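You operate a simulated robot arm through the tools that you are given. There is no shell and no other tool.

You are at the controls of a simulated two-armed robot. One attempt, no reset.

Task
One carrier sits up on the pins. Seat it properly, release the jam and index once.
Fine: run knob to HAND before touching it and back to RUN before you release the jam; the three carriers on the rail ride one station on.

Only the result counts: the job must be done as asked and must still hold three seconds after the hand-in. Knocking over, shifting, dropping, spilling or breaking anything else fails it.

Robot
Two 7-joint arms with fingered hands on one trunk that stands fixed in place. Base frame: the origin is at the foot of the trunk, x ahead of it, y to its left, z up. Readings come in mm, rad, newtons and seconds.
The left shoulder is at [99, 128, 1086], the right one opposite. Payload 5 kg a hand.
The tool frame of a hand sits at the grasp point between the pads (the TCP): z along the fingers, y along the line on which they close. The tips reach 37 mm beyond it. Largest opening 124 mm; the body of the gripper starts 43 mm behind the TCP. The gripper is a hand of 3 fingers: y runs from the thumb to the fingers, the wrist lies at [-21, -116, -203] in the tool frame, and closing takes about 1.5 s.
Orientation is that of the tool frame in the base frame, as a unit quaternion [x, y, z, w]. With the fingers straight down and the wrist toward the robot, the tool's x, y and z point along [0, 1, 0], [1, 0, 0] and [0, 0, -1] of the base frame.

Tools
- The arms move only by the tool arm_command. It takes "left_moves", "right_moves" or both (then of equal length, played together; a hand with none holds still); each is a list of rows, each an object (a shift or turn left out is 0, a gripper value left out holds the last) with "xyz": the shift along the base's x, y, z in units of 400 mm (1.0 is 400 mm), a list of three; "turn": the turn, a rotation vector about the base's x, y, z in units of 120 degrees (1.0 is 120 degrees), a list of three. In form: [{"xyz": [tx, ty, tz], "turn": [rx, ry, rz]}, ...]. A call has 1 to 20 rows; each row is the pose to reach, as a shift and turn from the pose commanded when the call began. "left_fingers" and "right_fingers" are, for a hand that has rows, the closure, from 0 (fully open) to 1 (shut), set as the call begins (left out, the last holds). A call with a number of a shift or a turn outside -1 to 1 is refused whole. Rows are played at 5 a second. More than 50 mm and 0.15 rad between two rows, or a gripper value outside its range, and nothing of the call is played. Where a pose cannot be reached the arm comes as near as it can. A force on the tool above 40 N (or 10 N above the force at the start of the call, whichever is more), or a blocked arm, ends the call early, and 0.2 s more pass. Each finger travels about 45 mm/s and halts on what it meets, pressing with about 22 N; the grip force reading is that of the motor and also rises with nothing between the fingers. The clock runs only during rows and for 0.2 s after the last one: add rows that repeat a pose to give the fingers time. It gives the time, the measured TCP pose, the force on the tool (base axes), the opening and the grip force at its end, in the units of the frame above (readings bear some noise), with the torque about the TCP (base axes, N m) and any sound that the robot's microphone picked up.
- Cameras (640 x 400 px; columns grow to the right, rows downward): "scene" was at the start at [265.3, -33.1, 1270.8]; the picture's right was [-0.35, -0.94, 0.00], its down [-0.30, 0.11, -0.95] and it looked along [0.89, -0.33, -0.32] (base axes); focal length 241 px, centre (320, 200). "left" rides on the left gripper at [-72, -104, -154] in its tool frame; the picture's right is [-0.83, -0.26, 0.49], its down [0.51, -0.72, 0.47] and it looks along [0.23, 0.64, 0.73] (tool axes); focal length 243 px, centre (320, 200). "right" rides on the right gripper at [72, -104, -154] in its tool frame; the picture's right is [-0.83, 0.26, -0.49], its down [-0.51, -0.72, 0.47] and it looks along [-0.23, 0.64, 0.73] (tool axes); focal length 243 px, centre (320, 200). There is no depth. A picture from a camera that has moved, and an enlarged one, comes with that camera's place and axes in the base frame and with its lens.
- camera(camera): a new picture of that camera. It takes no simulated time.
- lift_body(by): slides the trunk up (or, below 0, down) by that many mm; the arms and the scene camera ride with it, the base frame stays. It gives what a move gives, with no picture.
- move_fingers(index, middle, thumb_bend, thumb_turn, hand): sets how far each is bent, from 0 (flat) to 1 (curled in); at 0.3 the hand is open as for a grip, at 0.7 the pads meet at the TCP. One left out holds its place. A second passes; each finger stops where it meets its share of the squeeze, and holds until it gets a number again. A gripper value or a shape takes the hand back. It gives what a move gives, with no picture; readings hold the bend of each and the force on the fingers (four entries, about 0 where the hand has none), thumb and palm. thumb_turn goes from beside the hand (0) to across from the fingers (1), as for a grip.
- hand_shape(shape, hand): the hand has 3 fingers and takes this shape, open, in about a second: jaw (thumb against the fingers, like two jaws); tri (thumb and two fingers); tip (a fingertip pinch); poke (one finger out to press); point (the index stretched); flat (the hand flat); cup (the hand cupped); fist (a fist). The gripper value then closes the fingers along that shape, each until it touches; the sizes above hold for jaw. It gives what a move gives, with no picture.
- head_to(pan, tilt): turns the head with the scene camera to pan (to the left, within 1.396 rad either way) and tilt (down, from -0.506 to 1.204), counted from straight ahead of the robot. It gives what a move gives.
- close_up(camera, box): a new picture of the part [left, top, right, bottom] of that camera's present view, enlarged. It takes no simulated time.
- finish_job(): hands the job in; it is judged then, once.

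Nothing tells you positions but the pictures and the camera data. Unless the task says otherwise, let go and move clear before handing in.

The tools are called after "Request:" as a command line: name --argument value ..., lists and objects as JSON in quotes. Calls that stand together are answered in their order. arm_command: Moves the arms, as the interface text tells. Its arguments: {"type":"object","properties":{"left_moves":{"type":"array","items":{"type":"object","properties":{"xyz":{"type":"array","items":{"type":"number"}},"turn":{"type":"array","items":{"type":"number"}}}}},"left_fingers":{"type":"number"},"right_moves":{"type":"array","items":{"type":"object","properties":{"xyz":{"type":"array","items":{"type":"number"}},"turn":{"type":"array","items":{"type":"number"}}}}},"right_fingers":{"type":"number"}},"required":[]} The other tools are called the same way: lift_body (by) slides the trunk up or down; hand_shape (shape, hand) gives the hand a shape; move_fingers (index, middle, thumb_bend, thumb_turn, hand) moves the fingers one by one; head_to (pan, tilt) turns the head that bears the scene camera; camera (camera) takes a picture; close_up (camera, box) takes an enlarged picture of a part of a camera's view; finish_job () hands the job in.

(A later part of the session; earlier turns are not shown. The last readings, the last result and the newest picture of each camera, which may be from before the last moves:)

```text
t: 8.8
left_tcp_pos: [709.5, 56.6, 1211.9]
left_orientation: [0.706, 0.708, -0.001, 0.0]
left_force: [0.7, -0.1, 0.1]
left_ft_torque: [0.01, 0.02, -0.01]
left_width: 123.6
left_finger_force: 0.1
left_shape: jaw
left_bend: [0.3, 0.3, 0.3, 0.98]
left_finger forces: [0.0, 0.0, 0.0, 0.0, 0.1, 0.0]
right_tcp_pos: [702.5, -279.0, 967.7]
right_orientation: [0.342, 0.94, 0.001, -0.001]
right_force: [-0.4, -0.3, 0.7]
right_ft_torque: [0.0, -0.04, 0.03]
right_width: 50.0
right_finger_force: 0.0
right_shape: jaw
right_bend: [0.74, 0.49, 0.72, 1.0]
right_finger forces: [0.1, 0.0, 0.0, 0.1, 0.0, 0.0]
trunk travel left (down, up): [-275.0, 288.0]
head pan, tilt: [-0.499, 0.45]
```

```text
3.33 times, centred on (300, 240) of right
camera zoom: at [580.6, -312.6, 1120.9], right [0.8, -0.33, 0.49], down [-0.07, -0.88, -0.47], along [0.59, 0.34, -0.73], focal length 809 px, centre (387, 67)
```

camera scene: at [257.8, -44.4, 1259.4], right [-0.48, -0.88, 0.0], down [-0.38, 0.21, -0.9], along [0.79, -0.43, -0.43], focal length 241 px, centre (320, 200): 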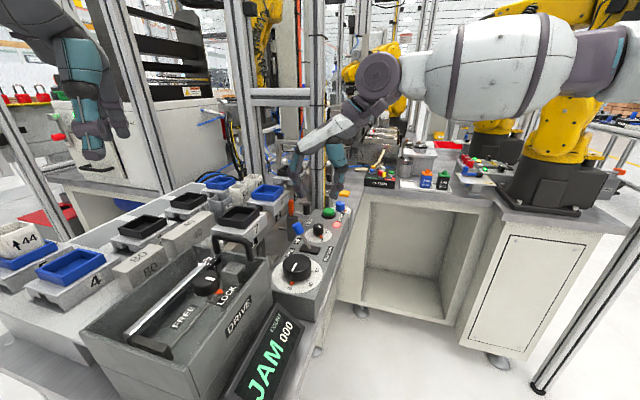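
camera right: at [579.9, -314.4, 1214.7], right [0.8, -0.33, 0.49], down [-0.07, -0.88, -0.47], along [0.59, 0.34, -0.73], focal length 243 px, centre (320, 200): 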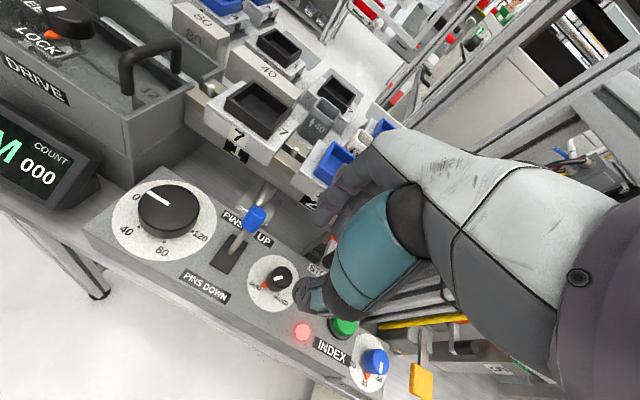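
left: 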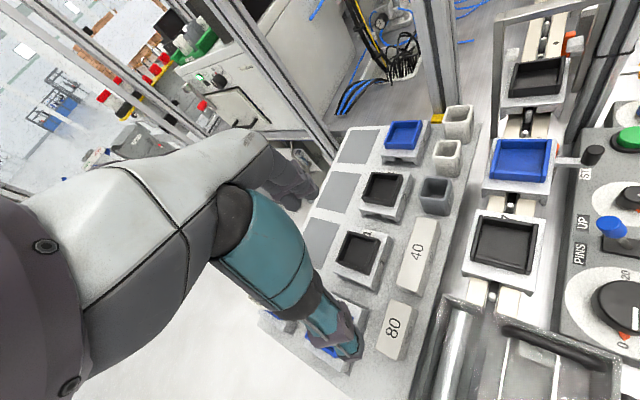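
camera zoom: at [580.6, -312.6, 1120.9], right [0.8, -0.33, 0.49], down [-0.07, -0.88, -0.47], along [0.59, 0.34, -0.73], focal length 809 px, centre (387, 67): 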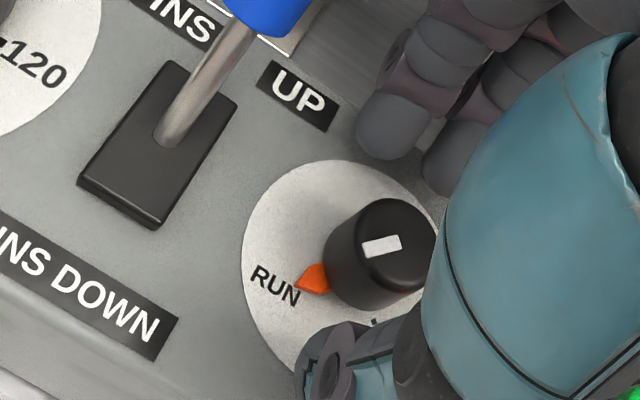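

The knob is centred between the pads, so I'll close on it now.

Request:
arm_command --right_moves '[{"xyz": [0, 0, 0]}, {"xyz": [0, 0, 0]}, {"xyz": [0, 0, 0]}, {"xyz": [0, 0, 0]}, {"xyz": [0, 0, 0]}, {"xyz": [0, 0, 0]}]' --right_fingers 0.9

Request:
close_up --camera "scene" --box '[290, 180, 350, 250]'

Request:
close_up --camera "right" --box '[220, 180, 380, 300]'

```text
t: 10.2
left_tcp_pos: [711.0, 55.5, 1212.5]
left_orientation: [0.706, 0.708, 0.0, 0.0]
left_force: [-0.3, 0.5, -0.5]
left_ft_torque: [-0.02, 0.02, -0.01]
left_width: 123.7
left_finger_force: 0.1
left_shape: jaw
left_bend: [0.3, 0.3, 0.3, 0.98]
left_finger forces: [0.0, 0.1, 0.1, 0.0, 0.1, 0.0]
right_tcp_pos: [700.4, -279.6, 967.1]
right_orientation: [0.341, 0.94, 0.001, 0.0]
right_force: [-4.3, -1.8, -2.7]
right_ft_torque: [-0.05, 0.11, 0.0]
right_width: 14.8
right_finger_force: 22.1
right_shape: jaw
right_bend: [0.72, 0.64, 0.73, 1.0]
right_finger forces: [11.5, 5.3, 0.0, 0.0, 21.0, 0.1]
trunk travel left (down, up): [-275.0, 288.0]
head pan, tilt: [-0.499, 0.45]
```

```text
5.71 times, centred on (320, 215) of scene
camera zoom: at [258.4, -44.6, 1259.2], right [-0.48, -0.88, 0.0], down [-0.38, 0.21, -0.9], along [0.79, -0.43, -0.44], focal length 1379 px, centre (320, 114)
```

zoom: 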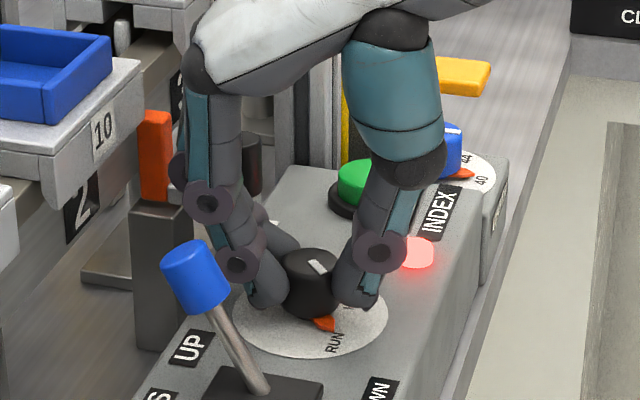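

```text
3.33 times, centred on (300, 240) of right
camera zoom: at [580.3, -312.9, 1120.8], right [0.8, -0.33, 0.49], down [-0.07, -0.88, -0.47], along [0.59, 0.34, -0.73], focal length 809 px, centre (387, 67)
```

zoom: 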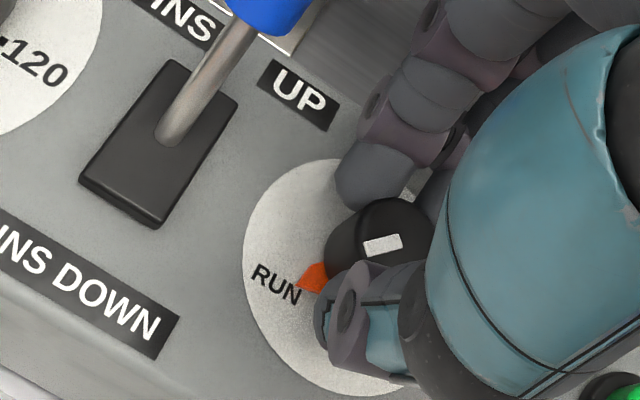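

All three fingers hold the knob. I'll rotate it counter-clockwise (seen from above), from RUN towards HAND, by about 50° in small steps.

Request:
arm_command --right_moves '[{"turn": [0, 0, 0.055]}, {"turn": [0, 0, 0.11]}, {"turn": [0, 0, 0.165]}, {"turn": [0, 0, 0.22]}, {"turn": [0, 0, 0.275]}, {"turn": [0, 0, 0.33]}, {"turn": [0, 0, 0.385]}, {"turn": [0, 0, 0.44]}, {"turn": [0, 0, 0.44]}]'

Request:
close_up --camera "scene" --box '[290, 180, 350, 250]'

Request:
camera --camera "right"

```text
t: 12.2
left_tcp_pos: [709.5, 56.1, 1211.9]
left_orientation: [0.706, 0.708, -0.001, 0.0]
left_force: [0.7, 0.6, 0.1]
left_ft_torque: [-0.02, 0.04, 0.0]
left_width: 123.5
left_finger_force: 0.0
left_shape: jaw
left_bend: [0.3, 0.3, 0.3, 0.98]
left_finger forces: [0.0, 0.0, 0.0, 0.0, 0.0, 0.0]
right_tcp_pos: [701.0, -281.9, 967.6]
right_orientation: [-0.113, 0.994, 0.001, 0.0]
right_force: [-6.1, -6.1, -0.1]
right_ft_torque: [-0.16, 0.19, -0.01]
right_width: 14.3
right_finger_force: 22.0
right_shape: jaw
right_bend: [0.72, 0.65, 0.73, 1.0]
right_finger forces: [14.4, 4.7, 0.0, 0.0, 21.9, 0.0]
trunk travel left (down, up): [-275.0, 288.0]
head pan, tilt: [-0.499, 0.45]
```

```text
5.71 times, centred on (320, 215) of scene
camera zoom: at [258.0, -45.1, 1259.2], right [-0.48, -0.88, 0.0], down [-0.38, 0.21, -0.9], along [0.79, -0.43, -0.44], focal length 1379 px, centre (320, 114)
```

zoom: 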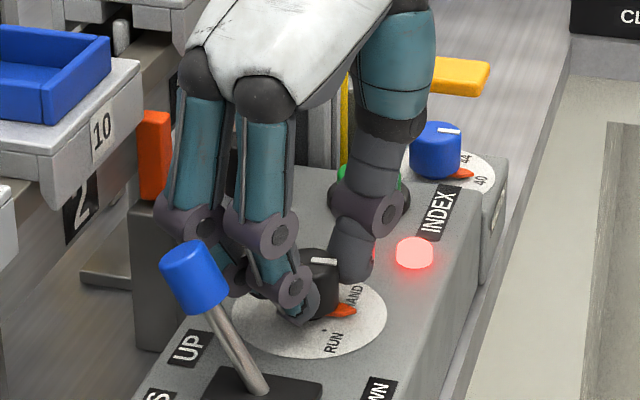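

```text
taken
camera right: at [655.2, -399.7, 1120.8], right [0.75, 0.44, 0.49], down [0.66, -0.59, -0.47], along [0.08, 0.68, -0.73], focal length 243 px, centre (320, 200)
```

right: 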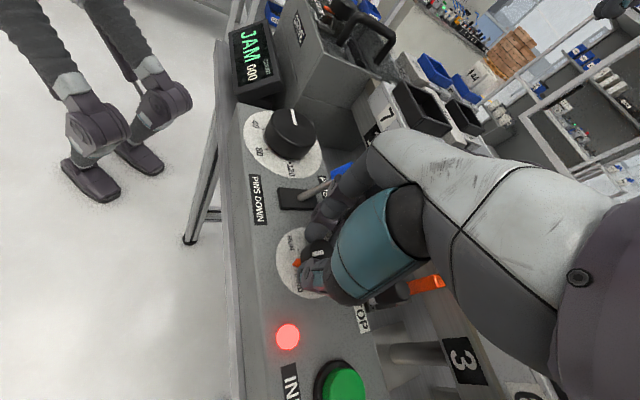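

The knob turned about 50° with the hand. I'll look closely at where the pointer is relative to the HAND mark.

Request:
close_up --camera "right" --box '[260, 210, 380, 310]'

Request:
close_up --camera "scene" --box '[305, 215, 335, 245]'

```text
4.00 times, centred on (320, 260) of right
camera zoom: at [655.2, -399.7, 1120.8], right [0.75, 0.44, 0.49], down [0.66, -0.59, -0.47], along [0.08, 0.68, -0.73], focal length 970 px, centre (320, -40)
```

zoom: 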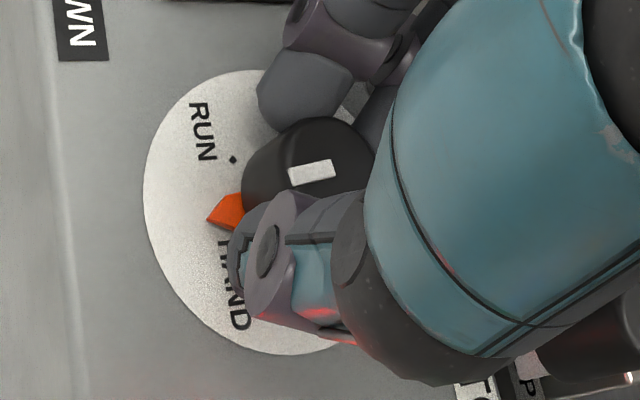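

```text
13.33 times, centred on (320, 230) of scene
camera zoom: at [258.0, -45.1, 1259.2], right [-0.48, -0.88, 0.0], down [-0.38, 0.21, -0.9], along [0.79, -0.43, -0.44], focal length 3218 px, centre (320, -200)
```

zoom: 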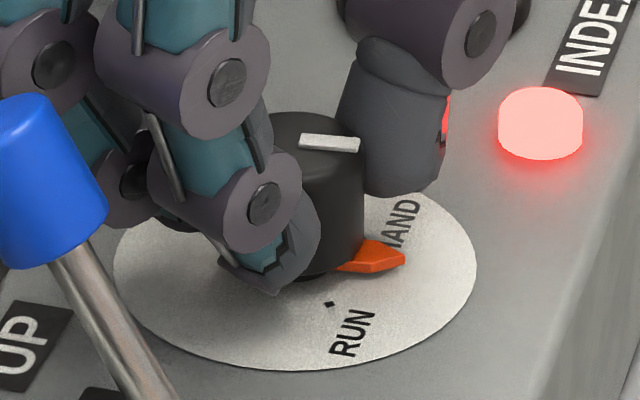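

The pointer is a bit past halfway to HAND. I'll release slightly, lift, turn back, and re-grip for the remainder.

Request:
arm_command --right_moves '[{"xyz": [0, 0, 0]}, {"xyz": [0, 0, 0]}, {"xyz": [0, 0, 0]}, {"xyz": [0, 0, 0.04]}, {"xyz": [0, 0, 0.09]}, {"xyz": [0, 0, 0.14]}, {"xyz": [0, 0, 0.14]}]' --right_fingers 0.76

Request:
close_up --camera "scene" --box '[290, 180, 350, 250]'

Request:
close_up --camera "right" --box '[240, 200, 400, 320]'

```text
t: 13.8
left_tcp_pos: [710.5, 55.6, 1211.3]
left_orientation: [0.706, 0.708, -0.001, 0.0]
left_force: [0.1, -0.2, 0.1]
left_ft_torque: [0.03, -0.02, 0.05]
left_width: 123.7
left_finger_force: 0.0
left_shape: jaw
left_bend: [0.3, 0.3, 0.3, 0.98]
left_finger forces: [0.0, 0.0, 0.0, 0.0, 0.0, 0.0]
right_tcp_pos: [701.5, -282.3, 1022.9]
right_orientation: [-0.111, 0.994, 0.001, 0.0]
right_force: [0.1, 0.0, 0.1]
right_ft_torque: [0.02, 0.04, -0.03]
right_width: 29.6
right_finger_force: 0.2
right_shape: jaw
right_bend: [0.73, 0.57, 0.74, 1.0]
right_finger forces: [0.0, 0.0, 0.0, 0.0, 0.0, 0.0]
trunk travel left (down, up): [-275.0, 288.0]
head pan, tilt: [-0.499, 0.45]
```

```text
5.71 times, centred on (320, 215) of scene
camera zoom: at [259.0, -44.4, 1259.0], right [-0.48, -0.88, 0.0], down [-0.38, 0.21, -0.9], along [0.79, -0.43, -0.44], focal length 1379 px, centre (320, 114)
```

zoom: 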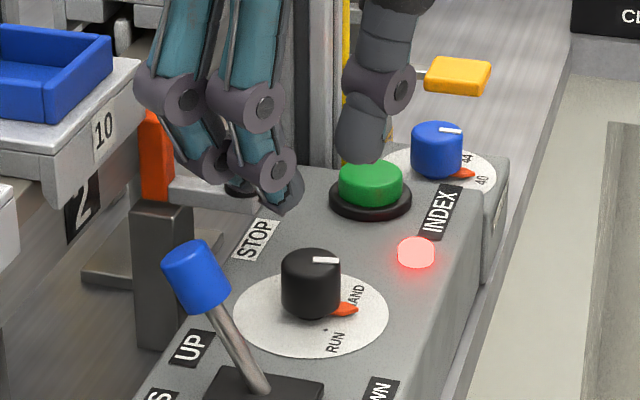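

```text
3.33 times, centred on (320, 260) of right
camera zoom: at [655.5, -399.8, 1177.0], right [0.75, 0.44, 0.49], down [0.65, -0.59, -0.47], along [0.08, 0.68, -0.73], focal length 809 px, centre (320, 0)
```

zoom: 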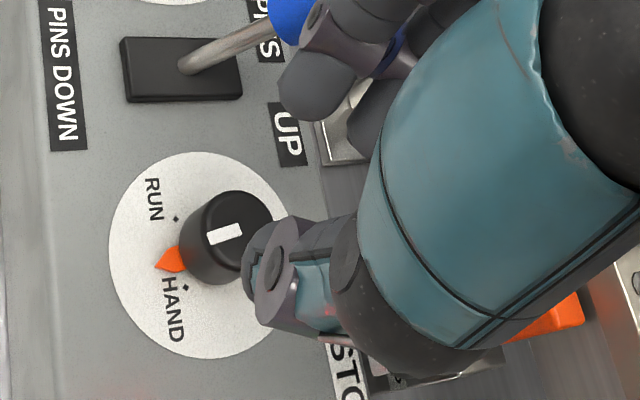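

The pointer holds its place, about 37° short of HAND. I'll turn the hand back 50°, descend and re-grip.

Request:
arm_command --right_moves '[{"xyz": [0, 0, 0], "turn": [0, 0, -0.06]}, {"xyz": [0, 0, 0], "turn": [0, 0, -0.12]}, {"xyz": [0, 0, 0], "turn": [0, 0, -0.18]}, {"xyz": [0, 0, 0], "turn": [0, 0, -0.24]}, {"xyz": [0, 0, 0], "turn": [0, 0, -0.3]}, {"xyz": [0, 0, 0], "turn": [0, 0, -0.36]}, {"xyz": [0, 0, 0], "turn": [0, 0, -0.41]}, {"xyz": [0, 0, -0.05], "turn": [0, 0, -0.41]}, {"xyz": [0, 0, -0.1], "turn": [0, 0, -0.41]}, {"xyz": [0, 0, -0.14], "turn": [0, 0, -0.41]}, {"xyz": [0, 0, -0.14], "turn": [0, 0, -0.41]}]' --right_fingers 0.62

Request:
close_up --camera "right" --box '[220, 180, 380, 300]'

```text
t: 16.1
left_tcp_pos: [710.8, 56.9, 1211.7]
left_orientation: [0.707, 0.708, -0.001, 0.0]
left_force: [-0.4, -0.3, 0.0]
left_ft_torque: [0.0, -0.01, -0.01]
left_width: 123.9
left_finger_force: 0.0
left_shape: jaw
left_bend: [0.3, 0.3, 0.3, 0.98]
left_finger forces: [0.0, 0.0, 0.1, 0.0, 0.1, 0.0]
right_tcp_pos: [702.5, -279.1, 965.9]
right_orientation: [0.313, 0.95, 0.001, 0.0]
right_force: [-0.4, 0.5, -0.5]
right_ft_torque: [0.0, 0.01, 0.03]
right_width: 46.7
right_finger_force: 0.1
right_shape: jaw
right_bend: [0.74, 0.5, 0.73, 1.0]
right_finger forces: [0.0, 0.0, 0.1, 0.1, 0.1, 0.0]
trunk travel left (down, up): [-275.0, 288.0]
head pan, tilt: [-0.499, 0.45]
```

```text
3.33 times, centred on (300, 240) of right
camera zoom: at [584.3, -320.5, 1119.8], right [0.82, -0.28, 0.49], down [-0.02, -0.88, -0.47], along [0.57, 0.38, -0.73], focal length 809 px, centre (387, 67)
```

zoom: 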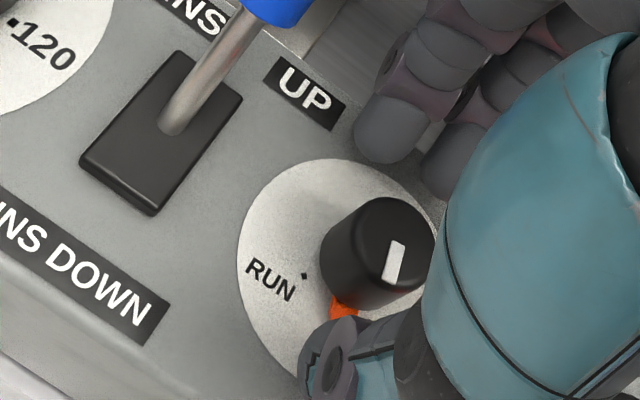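

I'm in position again, so I'll close on the knob and turn the remaining ~39°.

Request:
arm_command --right_moves '[{"turn": [0, 0, 0]}, {"turn": [0, 0, 0]}, {"turn": [0, 0, 0]}, {"turn": [0, 0, 0]}, {"turn": [0, 0, 0]}, {"turn": [0, 0, 0.055]}, {"turn": [0, 0, 0.11]}, {"turn": [0, 0, 0.165]}, {"turn": [0, 0, 0.22]}, {"turn": [0, 0, 0.275]}, {"turn": [0, 0, 0.325]}, {"turn": [0, 0, 0.325]}]' --right_fingers 0.9

Request:
close_up --camera "scene" --box '[290, 180, 350, 250]'

Request:
close_up --camera "right" --box '[240, 200, 400, 320]'

```text
t: 18.8
left_tcp_pos: [711.4, 56.0, 1211.6]
left_orientation: [0.707, 0.708, 0.0, 0.0]
left_force: [0.8, 0.1, -0.4]
left_ft_torque: [-0.01, -0.02, -0.01]
left_width: 123.8
left_finger_force: 0.1
left_shape: jaw
left_bend: [0.3, 0.3, 0.3, 0.98]
left_finger forces: [0.0, 0.0, 0.0, 0.1, 0.0, 0.0]
right_tcp_pos: [703.2, -280.8, 966.0]
right_orientation: [-0.023, 1.0, 0.001, 0.001]
right_force: [-2.8, -2.2, -7.5]
right_ft_torque: [0.0, 0.08, -0.08]
right_width: 14.4
right_finger_force: 22.0
right_shape: jaw
right_bend: [0.72, 0.66, 0.73, 1.0]
right_finger forces: [13.8, 5.7, 0.0, 0.0, 20.7, 0.0]
trunk travel left (down, up): [-275.0, 288.0]
head pan, tilt: [-0.499, 0.45]
```

```text
5.71 times, centred on (320, 215) of scene
camera zoom: at [259.1, -44.8, 1259.0], right [-0.48, -0.88, 0.0], down [-0.38, 0.21, -0.9], along [0.79, -0.43, -0.44], focal length 1379 px, centre (320, 114)
```

zoom: 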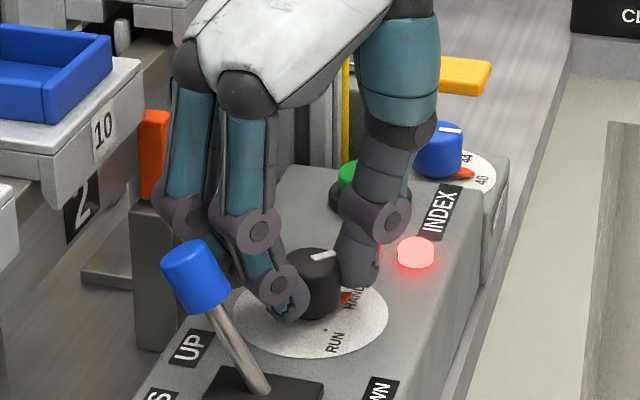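

```text
3.33 times, centred on (320, 260) of right
camera zoom: at [636.6, -388.7, 1120.3], right [0.82, 0.3, 0.49], down [0.54, -0.7, -0.47], along [0.2, 0.65, -0.73], focal length 809 px, centre (320, 0)
```

zoom: 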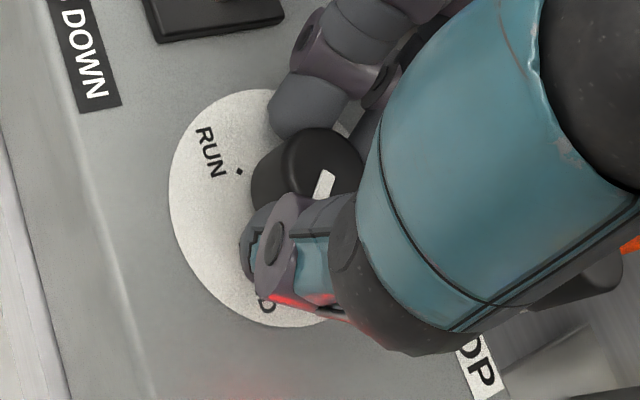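

The pointer looks close to HAND now. I'll release gently, lift clear and check the mark and the display.

Request:
arm_command --right_moves '[{"xyz": [0, 0, 0]}, {"xyz": [0, 0, 0]}, {"xyz": [0, 0, 0]}, {"xyz": [0, 0, 0.04]}, {"xyz": [0, 0, 0.09]}, {"xyz": [0, 0, 0.14]}, {"xyz": [0, 0, 0.14]}]' --right_fingers 0.76

Request:
close_up --camera "scene" --box '[300, 205, 345, 255]'

Request:
close_up --camera "right" --box '[240, 200, 400, 320]'

Request:
close_up --camera "scene" --box '[220, 300, 320, 400]'

```text
t: 20.4
left_tcp_pos: [710.7, 56.7, 1211.1]
left_orientation: [0.707, 0.707, 0.0, 0.0]
left_force: [-0.2, 0.7, -0.3]
left_ft_torque: [0.01, 0.03, -0.03]
left_width: 123.6
left_finger_force: 0.1
left_shape: jaw
left_bend: [0.3, 0.3, 0.3, 0.98]
left_finger forces: [0.0, 0.0, 0.1, 0.1, 0.0, 0.0]
right_tcp_pos: [701.0, -282.3, 1023.3]
right_orientation: [-0.025, 1.0, 0.001, 0.0]
right_force: [-0.1, 0.1, 0.4]
right_ft_torque: [0.0, 0.0, -0.02]
right_width: 29.4
right_finger_force: 0.1
right_shape: jaw
right_bend: [0.73, 0.57, 0.74, 1.0]
right_finger forces: [0.1, 0.0, 0.1, 0.1, 0.0, 0.0]
trunk travel left (down, up): [-275.0, 288.0]
head pan, tilt: [-0.499, 0.45]
```

```text
8.00 times, centred on (322, 230) of scene
camera zoom: at [259.0, -44.4, 1259.0], right [-0.48, -0.88, 0.0], down [-0.38, 0.21, -0.9], along [0.79, -0.43, -0.44], focal length 1931 px, centre (300, -40)
```

zoom: 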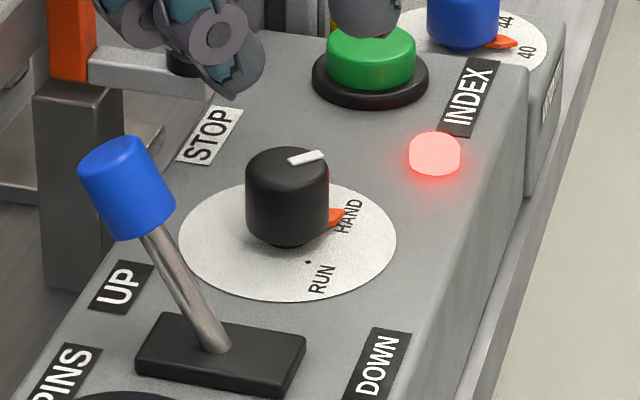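

```text
3.33 times, centred on (320, 260) of right
camera zoom: at [635.1, -389.3, 1176.7], right [0.82, 0.3, 0.49], down [0.54, -0.7, -0.47], along [0.2, 0.65, -0.73], focal length 809 px, centre (320, 0)
```

zoom: 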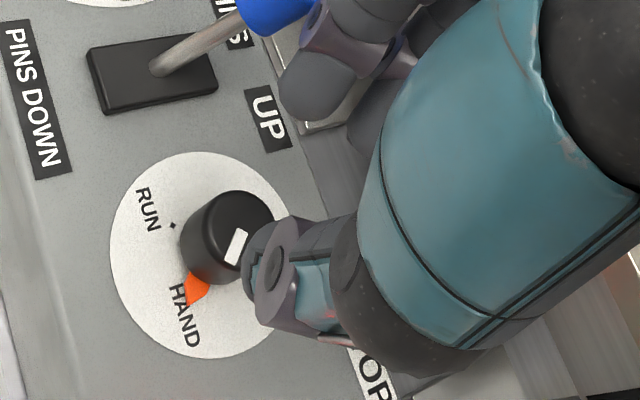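

```text
4.00 times, centred on (270, 350) of scene
camera zoom: at [259.0, -44.4, 1259.0], right [-0.48, -0.88, 0.0], down [-0.38, 0.21, -0.9], along [0.79, -0.43, -0.44], focal length 965 px, centre (520, -400)
```

zoom: 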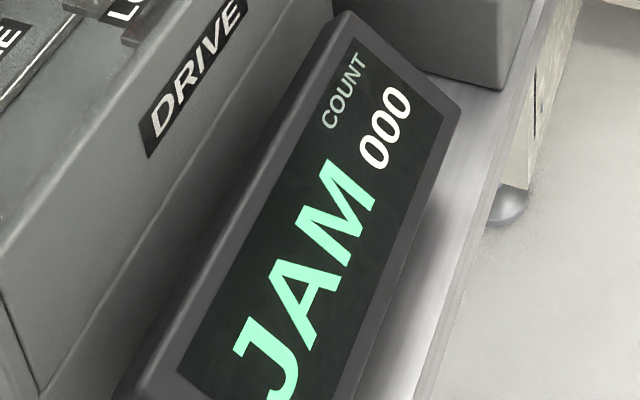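

HAND is set, with the pointer covering the HAND tick. I'll back the right hand off to the operator side, then examine carrier 6's underside and test a pinch shape on the left hand in free air.

Request:
arm_command --right_moves '[{"xyz": [0, 0, 0.1]}, {"xyz": [0, 0, 0.2]}, {"xyz": [0, -0.08, 0.28]}, {"xyz": [-0.07, -0.16, 0.3]}, {"xyz": [-0.14, -0.24, 0.3]}, {"xyz": [-0.21, -0.32, 0.3]}, {"xyz": [-0.28, -0.4, 0.3]}, {"xyz": [-0.3, -0.48, 0.3]}, {"xyz": [-0.3, -0.48, 0.3]}]'

Request:
hand_shape --shape "tip" --hand "left"

Request:
close_up --camera "scene" --box '[270, 155, 320, 195]'

Request:
close_up --camera "scene" --box '[20, 20, 160, 170]'

Request:
camera --camera "left"

Request:
camera --camera "right"

```text
t: 22.4
left_tcp_pos: [708.6, 57.8, 1211.4]
left_orientation: [0.706, 0.708, 0.0, 0.0]
left_force: [0.7, 0.0, 0.6]
left_ft_torque: [-0.04, 0.02, 0.03]
left_width: 123.7
left_finger_force: 0.1
left_shape: jaw
left_bend: [0.3, 0.3, 0.3, 0.98]
left_finger forces: [0.0, 0.0, 0.1, 0.0, 0.0, 0.0]
right_tcp_pos: [582.5, -470.7, 1142.9]
right_orientation: [-0.024, 1.0, 0.0, 0.0]
right_force: [-0.1, -0.4, 0.1]
right_ft_torque: [0.0, -0.02, -0.01]
right_width: 29.8
right_finger_force: 0.1
right_shape: jaw
right_bend: [0.73, 0.57, 0.74, 1.0]
right_finger forces: [0.0, 0.1, 0.0, 0.0, 0.0, 0.0]
trunk travel left (down, up): [-275.0, 288.0]
head pan, tilt: [-0.499, 0.45]
```

```text
t: 23.2
left_tcp_pos: [710.5, 57.0, 1212.9]
left_orientation: [0.706, 0.708, -0.001, 0.0]
left_force: [-0.6, -0.8, 0.2]
left_ft_torque: [0.0, 0.04, -0.02]
left_width: 124.0
left_finger_force: 0.0
left_shape: tip
left_bend: [0.3, 0.98, 0.3, 0.98]
left_finger forces: [0.1, 0.1, 0.0, 0.0, 0.0, 0.0]
right_tcp_pos: [582.3, -471.3, 1142.1]
right_orientation: [-0.022, 1.0, 0.0, 0.0]
right_force: [0.2, -0.1, 0.5]
right_ft_torque: [0.03, 0.03, 0.02]
right_width: 29.7
right_finger_force: 0.1
right_shape: jaw
right_bend: [0.73, 0.57, 0.74, 1.0]
right_finger forces: [0.0, 0.0, 0.1, 0.0, 0.0, 0.0]
trunk travel left (down, up): [-275.0, 288.0]
head pan, tilt: [-0.499, 0.45]
```

```text
10.00 times, centred on (295, 175) of scene
camera zoom: at [258.9, -44.3, 1259.1], right [-0.48, -0.88, 0.0], down [-0.38, 0.21, -0.9], along [0.79, -0.43, -0.44], focal length 2414 px, centre (570, 450)
```

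zoom: 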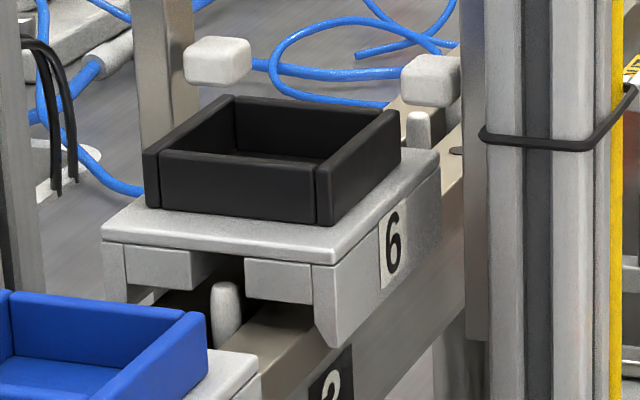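

```text
2.67 times, centred on (90, 95) of scene
camera zoom: at [258.9, -44.3, 1259.1], right [-0.48, -0.88, 0.0], down [-0.38, 0.21, -0.9], along [0.79, -0.43, -0.44], focal length 644 px, centre (933, 480)
```

zoom: 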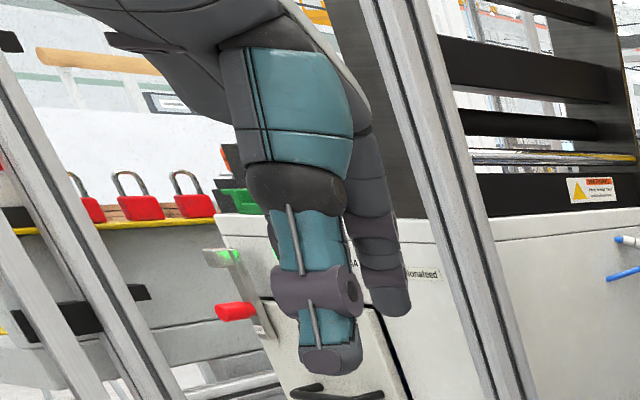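

```text
taken
camera left: at [606.1, -15.4, 1365.0], right [-0.26, -0.83, -0.49], down [-0.72, 0.51, -0.47], along [0.64, 0.23, -0.73], focal length 243 px, centre (320, 200)
```

left: 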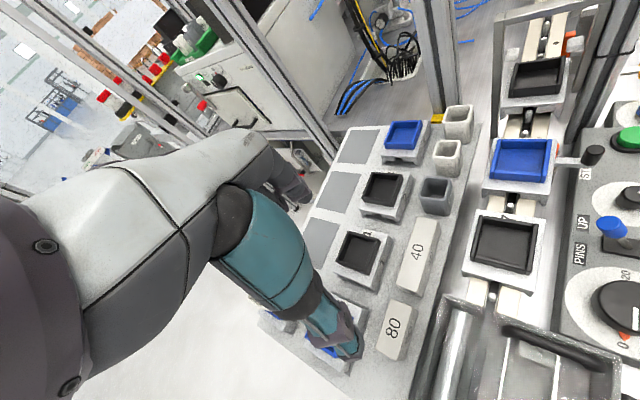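

```text
taken
camera right: at [516.6, -578.7, 1295.1], right [0.82, 0.3, 0.49], down [0.54, -0.7, -0.47], along [0.2, 0.65, -0.73], focal length 243 px, centre (320, 200)
```

right: 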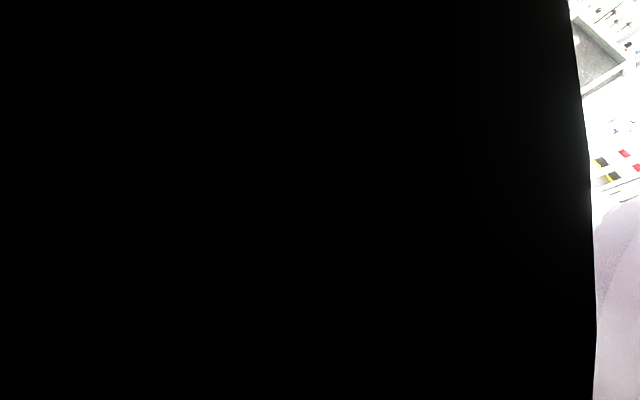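

The tip shape uses the index and thumb, with the middle finger curled. Hooking one stretched finger into the tray from the upstream side would keep the hand clear of the portal and post at station 3, so I'll check the "poke" shape on the left hand.

Request:
hand_shape --shape "poke" --hand "left"

Request:
close_up --camera "scene" --box '[20, 20, 160, 170]'

Request:
camera --camera "left"

Request:
camera --camera "scene"

```text
t: 24.1
left_tcp_pos: [710.4, 57.5, 1211.2]
left_orientation: [0.707, 0.707, 0.0, 0.0]
left_force: [1.2, 0.6, -0.7]
left_ft_torque: [-0.01, -0.03, 0.0]
left_width: 0.0
left_finger_force: 0.1
left_shape: poke
left_bend: [0.7, 0.7, 1.0, 1.0]
left_finger forces: [0.0, 0.0, 0.1, 0.1, 0.0, 0.0]
right_tcp_pos: [582.2, -470.7, 1141.9]
right_orientation: [-0.022, 1.0, 0.001, 0.0]
right_force: [-0.1, -0.1, -0.1]
right_ft_torque: [0.03, -0.01, 0.03]
right_width: 29.9
right_finger_force: 0.1
right_shape: jaw
right_bend: [0.73, 0.57, 0.74, 1.0]
right_finger forces: [0.0, 0.0, 0.1, 0.1, 0.0, 0.0]
trunk travel left (down, up): [-275.0, 288.0]
head pan, tilt: [-0.499, 0.45]
```

```text
2.67 times, centred on (90, 95) of scene
camera zoom: at [258.8, -44.3, 1259.1], right [-0.48, -0.88, 0.0], down [-0.38, 0.21, -0.9], along [0.79, -0.43, -0.44], focal length 644 px, centre (933, 480)
```

zoom: 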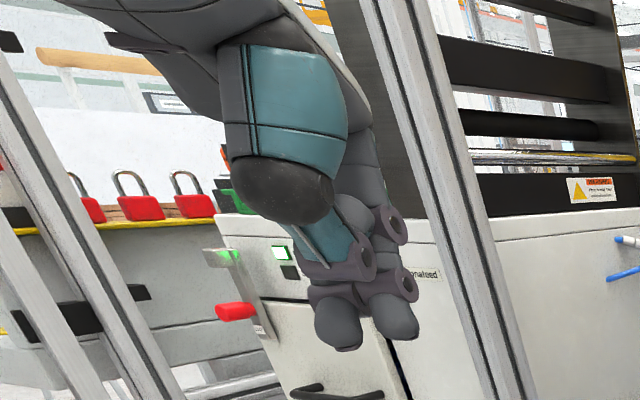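

```text
taken
camera left: at [606.0, -15.4, 1365.0], right [-0.26, -0.83, -0.49], down [-0.72, 0.51, -0.47], along [0.64, 0.23, -0.73], focal length 243 px, centre (320, 200)
```

left: 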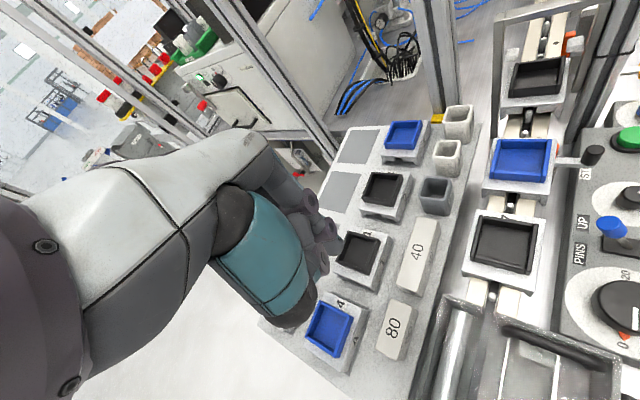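

```text
taken
camera scene: at [258.8, -44.3, 1259.1], right [-0.48, -0.88, 0.0], down [-0.38, 0.21, -0.9], along [0.79, -0.43, -0.44], focal length 241 px, centre (320, 200)
```

scene: 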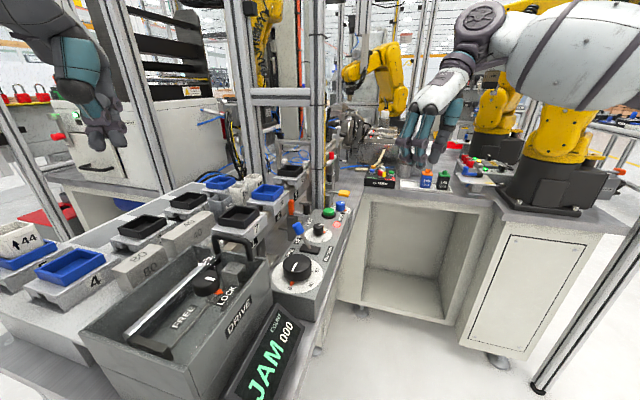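

The poke shape uses two bent fingers. I'd rather have just the index nearly straight with the others curled away, so I'll set that and look.

Request:
move_fingers --hand "left" --index 0.45 --middle 1.0 --thumb_bend 1.0 --thumb_turn 1.0

Request:
close_up --camera "scene" --box '[40, 40, 140, 170]'

Request:
camera --camera "left"

```text
t: 25.1
left_tcp_pos: [711.1, 56.1, 1212.0]
left_orientation: [0.706, 0.708, -0.001, 0.0]
left_force: [0.4, -0.2, -0.4]
left_ft_torque: [0.01, -0.03, 0.01]
left_width: 37.2
left_finger_force: 0.0
left_shape: fingers
left_bend: [0.29, 1.0, 1.0, 1.0]
left_finger forces: [0.0, 0.0, 0.0, 0.1, 0.0, 0.0]
right_tcp_pos: [581.3, -470.9, 1141.8]
right_orientation: [-0.022, 1.0, 0.001, 0.0]
right_force: [0.7, 0.1, 0.1]
right_ft_torque: [-0.03, -0.01, 0.01]
right_width: 29.6
right_finger_force: 0.2
right_shape: jaw
right_bend: [0.73, 0.57, 0.74, 1.0]
right_finger forces: [0.0, 0.1, 0.0, 0.0, 0.0, 0.1]
trunk travel left (down, up): [-275.0, 288.0]
head pan, tilt: [-0.499, 0.45]
```

```text
3.08 times, centred on (90, 105) of scene
camera zoom: at [258.7, -44.3, 1259.1], right [-0.48, -0.88, 0.0], down [-0.38, 0.21, -0.9], along [0.79, -0.43, -0.44], focal length 743 px, centre (1028, 492)
```

zoom: 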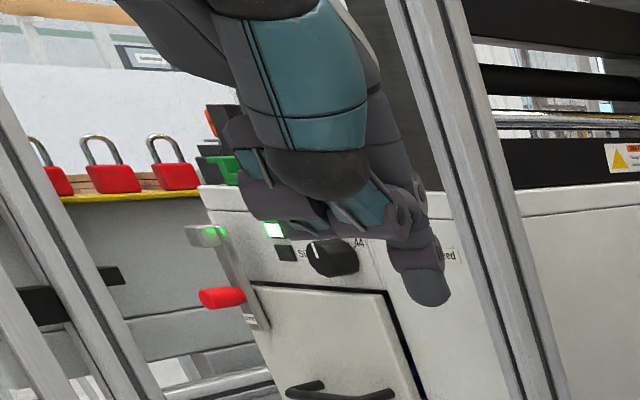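

```text
taken
camera left: at [605.9, -15.4, 1365.0], right [-0.26, -0.83, -0.49], down [-0.72, 0.51, -0.47], along [0.64, 0.23, -0.73], focal length 243 px, centre (320, 200)
```

left: 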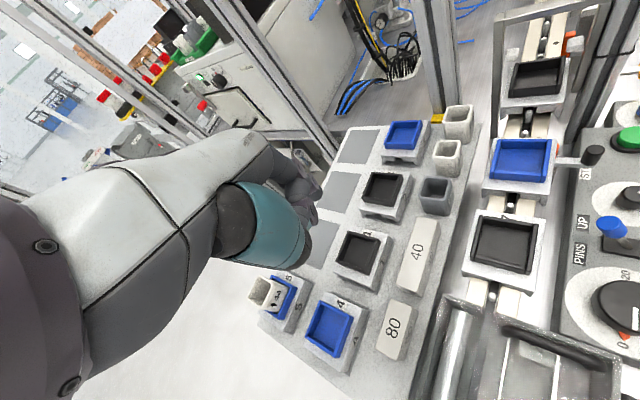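

The index is stretched with its tip roughly 45 mm ahead of the TCP. I'll bring the left hand over from the upstream side, turned −45° with a 20° forward tilt, to hover above carrier 6's tray.

Request:
arm_command --left_moves '[{"xyz": [0.038, -0.073, 0.0], "turn": [-0.0065, -0.0158, -0.0371]}, {"xyz": [0.077, -0.146, 0.0], "turn": [-0.0129, -0.0317, -0.0742]}, {"xyz": [0.115, -0.219, 0.0], "turn": [-0.0194, -0.0475, -0.1114]}, {"xyz": [0.153, -0.292, 0.0], "turn": [-0.0258, -0.0634, -0.1485]}, {"xyz": [0.192, -0.365, 0.0], "turn": [-0.0323, -0.0792, -0.1856]}, {"xyz": [0.23, -0.438, 0.0], "turn": [-0.0387, -0.095, -0.2227]}, {"xyz": [0.269, -0.511, 0.0], "turn": [-0.0452, -0.1109, -0.2598]}, {"xyz": [0.307, -0.584, -0.03], "turn": [-0.0516, -0.1267, -0.297]}, {"xyz": [0.345, -0.657, -0.06], "turn": [-0.0581, -0.1426, -0.3341]}, {"xyz": [0.384, -0.73, -0.12], "turn": [-0.0645, -0.1584, -0.3712]}, {"xyz": [0.384, -0.73, -0.12], "turn": [-0.0645, -0.1584, -0.3712]}]'

Request:
camera --camera "scene"

Request:
camera --camera "left"

```text
t: 27.8
left_tcp_pos: [850.7, -204.5, 1197.9]
left_orientation: [0.903, 0.385, 0.089, 0.169]
left_force: [0.3, -1.1, -0.8]
left_ft_torque: [-0.02, 0.05, -0.03]
left_width: 37.0
left_finger_force: 0.0
left_shape: fingers
left_bend: [0.29, 1.0, 1.0, 1.0]
left_finger forces: [0.0, 0.0, 0.1, 0.0, 0.1, 0.0]
right_tcp_pos: [561.3, -462.1, 1154.8]
right_orientation: [-0.022, 1.0, -0.005, 0.009]
right_force: [0.0, -0.8, -0.2]
right_ft_torque: [0.05, 0.02, -0.02]
right_width: 29.5
right_finger_force: 0.1
right_shape: jaw
right_bend: [0.73, 0.57, 0.74, 1.0]
right_finger forces: [0.0, 0.1, 0.1, 0.0, 0.1, 0.1]
trunk travel left (down, up): [-275.0, 288.0]
head pan, tilt: [-0.499, 0.45]
stopped in row 11 (left hand): the arm was blocked; the commanded pose is now the measured one
```

```text
taken
camera scene: at [234.9, -33.7, 1263.0], right [-0.48, -0.88, 0.0], down [-0.36, 0.2, -0.91], along [0.8, -0.43, -0.42], focal length 241 px, centre (320, 200)
```

scene: 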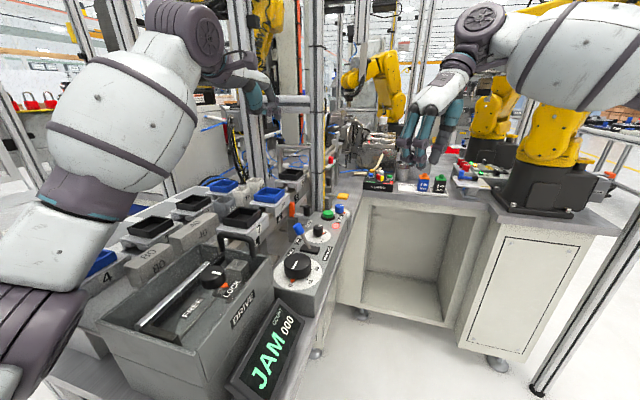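

```text
taken
camera left: at [686.1, -153.5, 1299.2], right [-0.6, -0.55, -0.58], down [0.01, 0.72, -0.69], along [0.8, -0.42, -0.43], focal length 243 px, centre (320, 200)
```

left: 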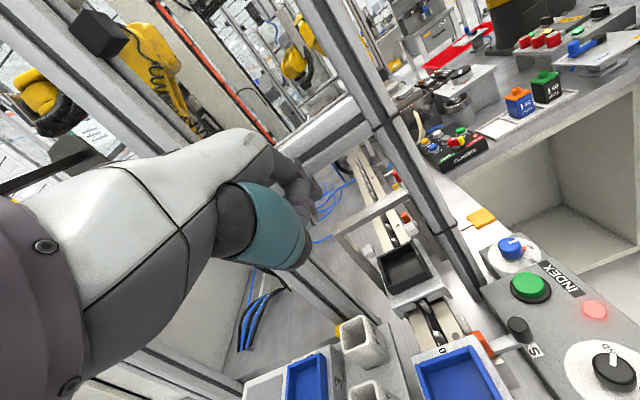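

The left arm was blocked with no force at the hand, and the trunk leaned back, so some part of the arm is touching something. Before moving I'll look to find out where.

Request:
close_up --camera "scene" --box '[0, 40, 320, 320]'

Request:
close_up --camera "left" --box '[200, 60, 480, 400]'

Request:
close_up --camera "scene" --box '[220, 40, 340, 160]'

```text
1.43 times, centred on (160, 180) of scene
camera zoom: at [234.9, -33.7, 1263.0], right [-0.48, -0.88, 0.0], down [-0.36, 0.2, -0.91], along [0.8, -0.43, -0.42], focal length 345 px, centre (549, 229)
```

zoom: 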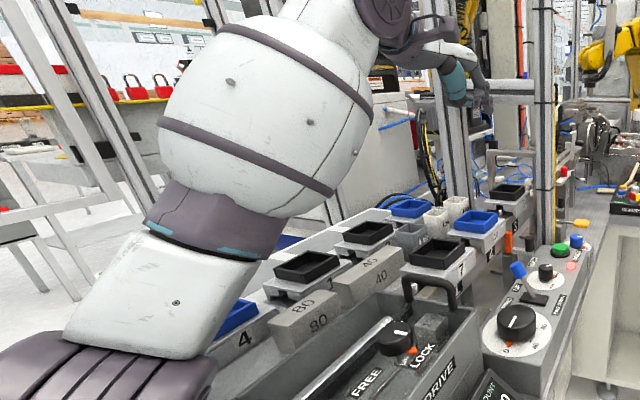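

```text
1.18 times, centred on (340, 230) of left
camera zoom: at [686.1, -153.5, 1299.2], right [-0.6, -0.55, -0.58], down [0.01, 0.72, -0.69], along [0.8, -0.42, -0.43], focal length 285 px, centre (296, 165)
```

zoom: 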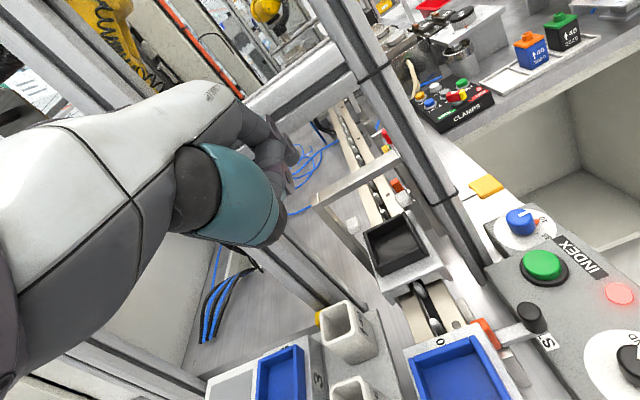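

```text
3.33 times, centred on (280, 100) of scene
camera zoom: at [234.9, -33.7, 1263.0], right [-0.48, -0.88, 0.0], down [-0.36, 0.2, -0.91], along [0.8, -0.43, -0.42], focal length 804 px, centre (453, 533)
```

zoom: 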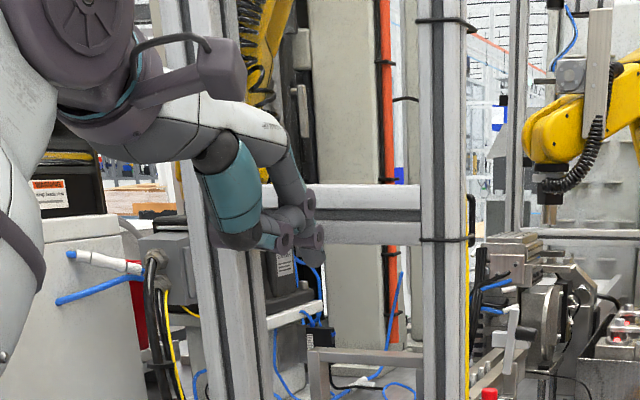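

The fingers and wrist are right at the frame's back post and its crossbeam at z≈1220, so my path at that height was blocked there. I'll back the left hand away along the way it came.

Request:
arm_command --left_moves '[{"xyz": [-0.03, 0.05, 0.0]}, {"xyz": [-0.08, 0.12, 0.0]}, {"xyz": [-0.12, 0.19, 0.0]}, {"xyz": [-0.16, 0.26, 0.0]}, {"xyz": [-0.2, 0.33, 0.0]}, {"xyz": [-0.2, 0.33, 0.0]}]'

Request:
camera --camera "scene"

Request:
camera --camera "left"

```text
t: 29.1
left_tcp_pos: [791.2, -95.2, 1174.0]
left_orientation: [0.907, 0.381, 0.077, 0.162]
left_force: [1.4, 0.2, 0.2]
left_ft_torque: [-0.01, 0.05, 0.02]
left_width: 36.9
left_finger_force: 0.1
left_shape: fingers
left_bend: [0.29, 1.0, 1.0, 1.0]
left_finger forces: [0.0, 0.0, 0.0, 0.0, 0.0, 0.0]
right_tcp_pos: [584.8, -472.9, 1138.6]
right_orientation: [-0.023, 1.0, 0.002, -0.002]
right_force: [0.6, -1.4, -0.5]
right_ft_torque: [0.07, 0.07, 0.03]
right_width: 29.7
right_finger_force: 0.1
right_shape: jaw
right_bend: [0.73, 0.57, 0.74, 1.0]
right_finger forces: [0.0, 0.0, 0.0, 0.0, 0.0, 0.1]
trunk travel left (down, up): [-275.0, 288.0]
head pan, tilt: [-0.499, 0.45]
```

```text
taken
camera scene: at [261.8, -46.3, 1258.1], right [-0.48, -0.88, 0.0], down [-0.38, 0.21, -0.9], along [0.79, -0.43, -0.44], focal length 241 px, centre (320, 200)
```

scene: 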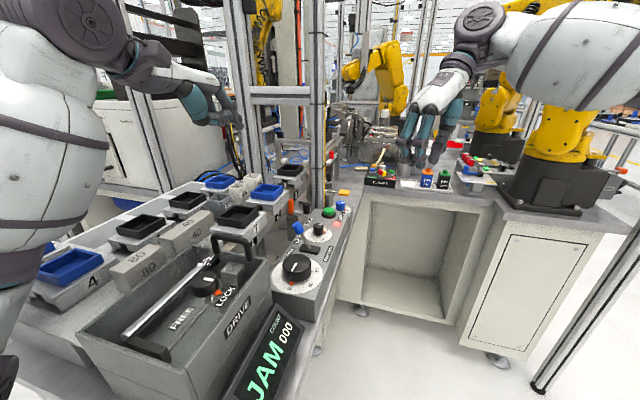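

```text
taken
camera left: at [630.1, -42.7, 1279.7], right [-0.62, -0.54, -0.57], down [0.0, 0.73, -0.69], along [0.78, -0.42, -0.46], focal length 243 px, centre (320, 200)
```

left: 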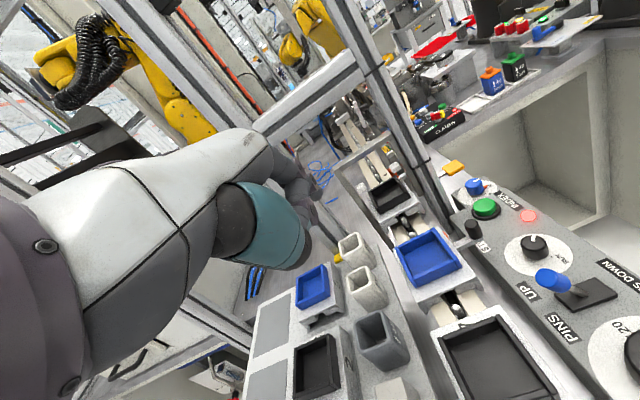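

The trunk sprang back to normal and nothing looks disturbed so far. I'll measure the frame beam and post positions more carefully from this new viewpoint before trying again.

Request:
close_up --camera "left" --box '[240, 20, 440, 160]'

Request:
close_up --camera "scene" --box '[220, 60, 340, 180]'

Request:
close_up --camera "left" --box '[320, 130, 480, 290]'

```text
2.86 times, centred on (340, 90) of left
camera zoom: at [630.1, -42.7, 1279.7], right [-0.62, -0.54, -0.57], down [0.0, 0.73, -0.69], along [0.78, -0.42, -0.46], focal length 693 px, centre (263, 514)
```

zoom: 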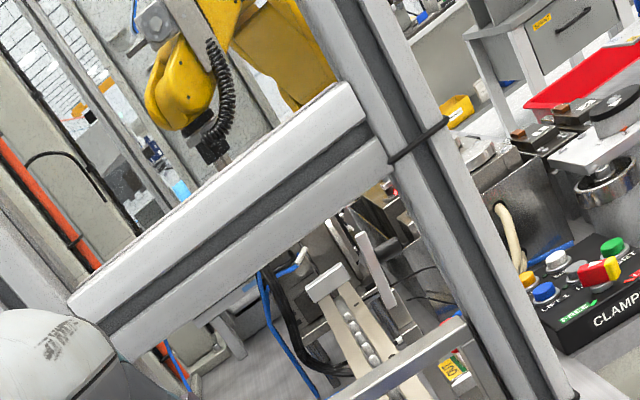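

```text
3.33 times, centred on (280, 120) of scene
camera zoom: at [261.8, -46.3, 1258.1], right [-0.48, -0.88, 0.0], down [-0.38, 0.21, -0.9], along [0.79, -0.43, -0.44], focal length 804 px, centre (453, 467)
```

zoom: 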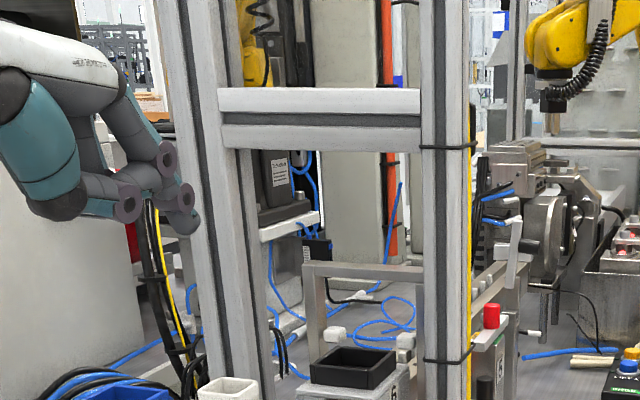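

```text
2.50 times, centred on (400, 210) of left
camera zoom: at [630.1, -42.7, 1279.7], right [-0.62, -0.54, -0.57], down [0.0, 0.73, -0.69], along [0.78, -0.42, -0.46], focal length 606 px, centre (120, 175)
```

zoom: 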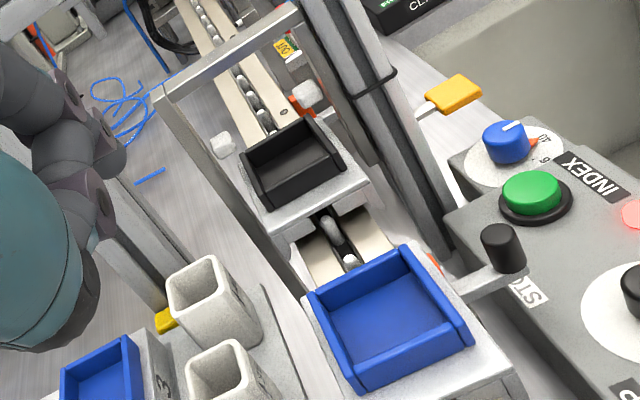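

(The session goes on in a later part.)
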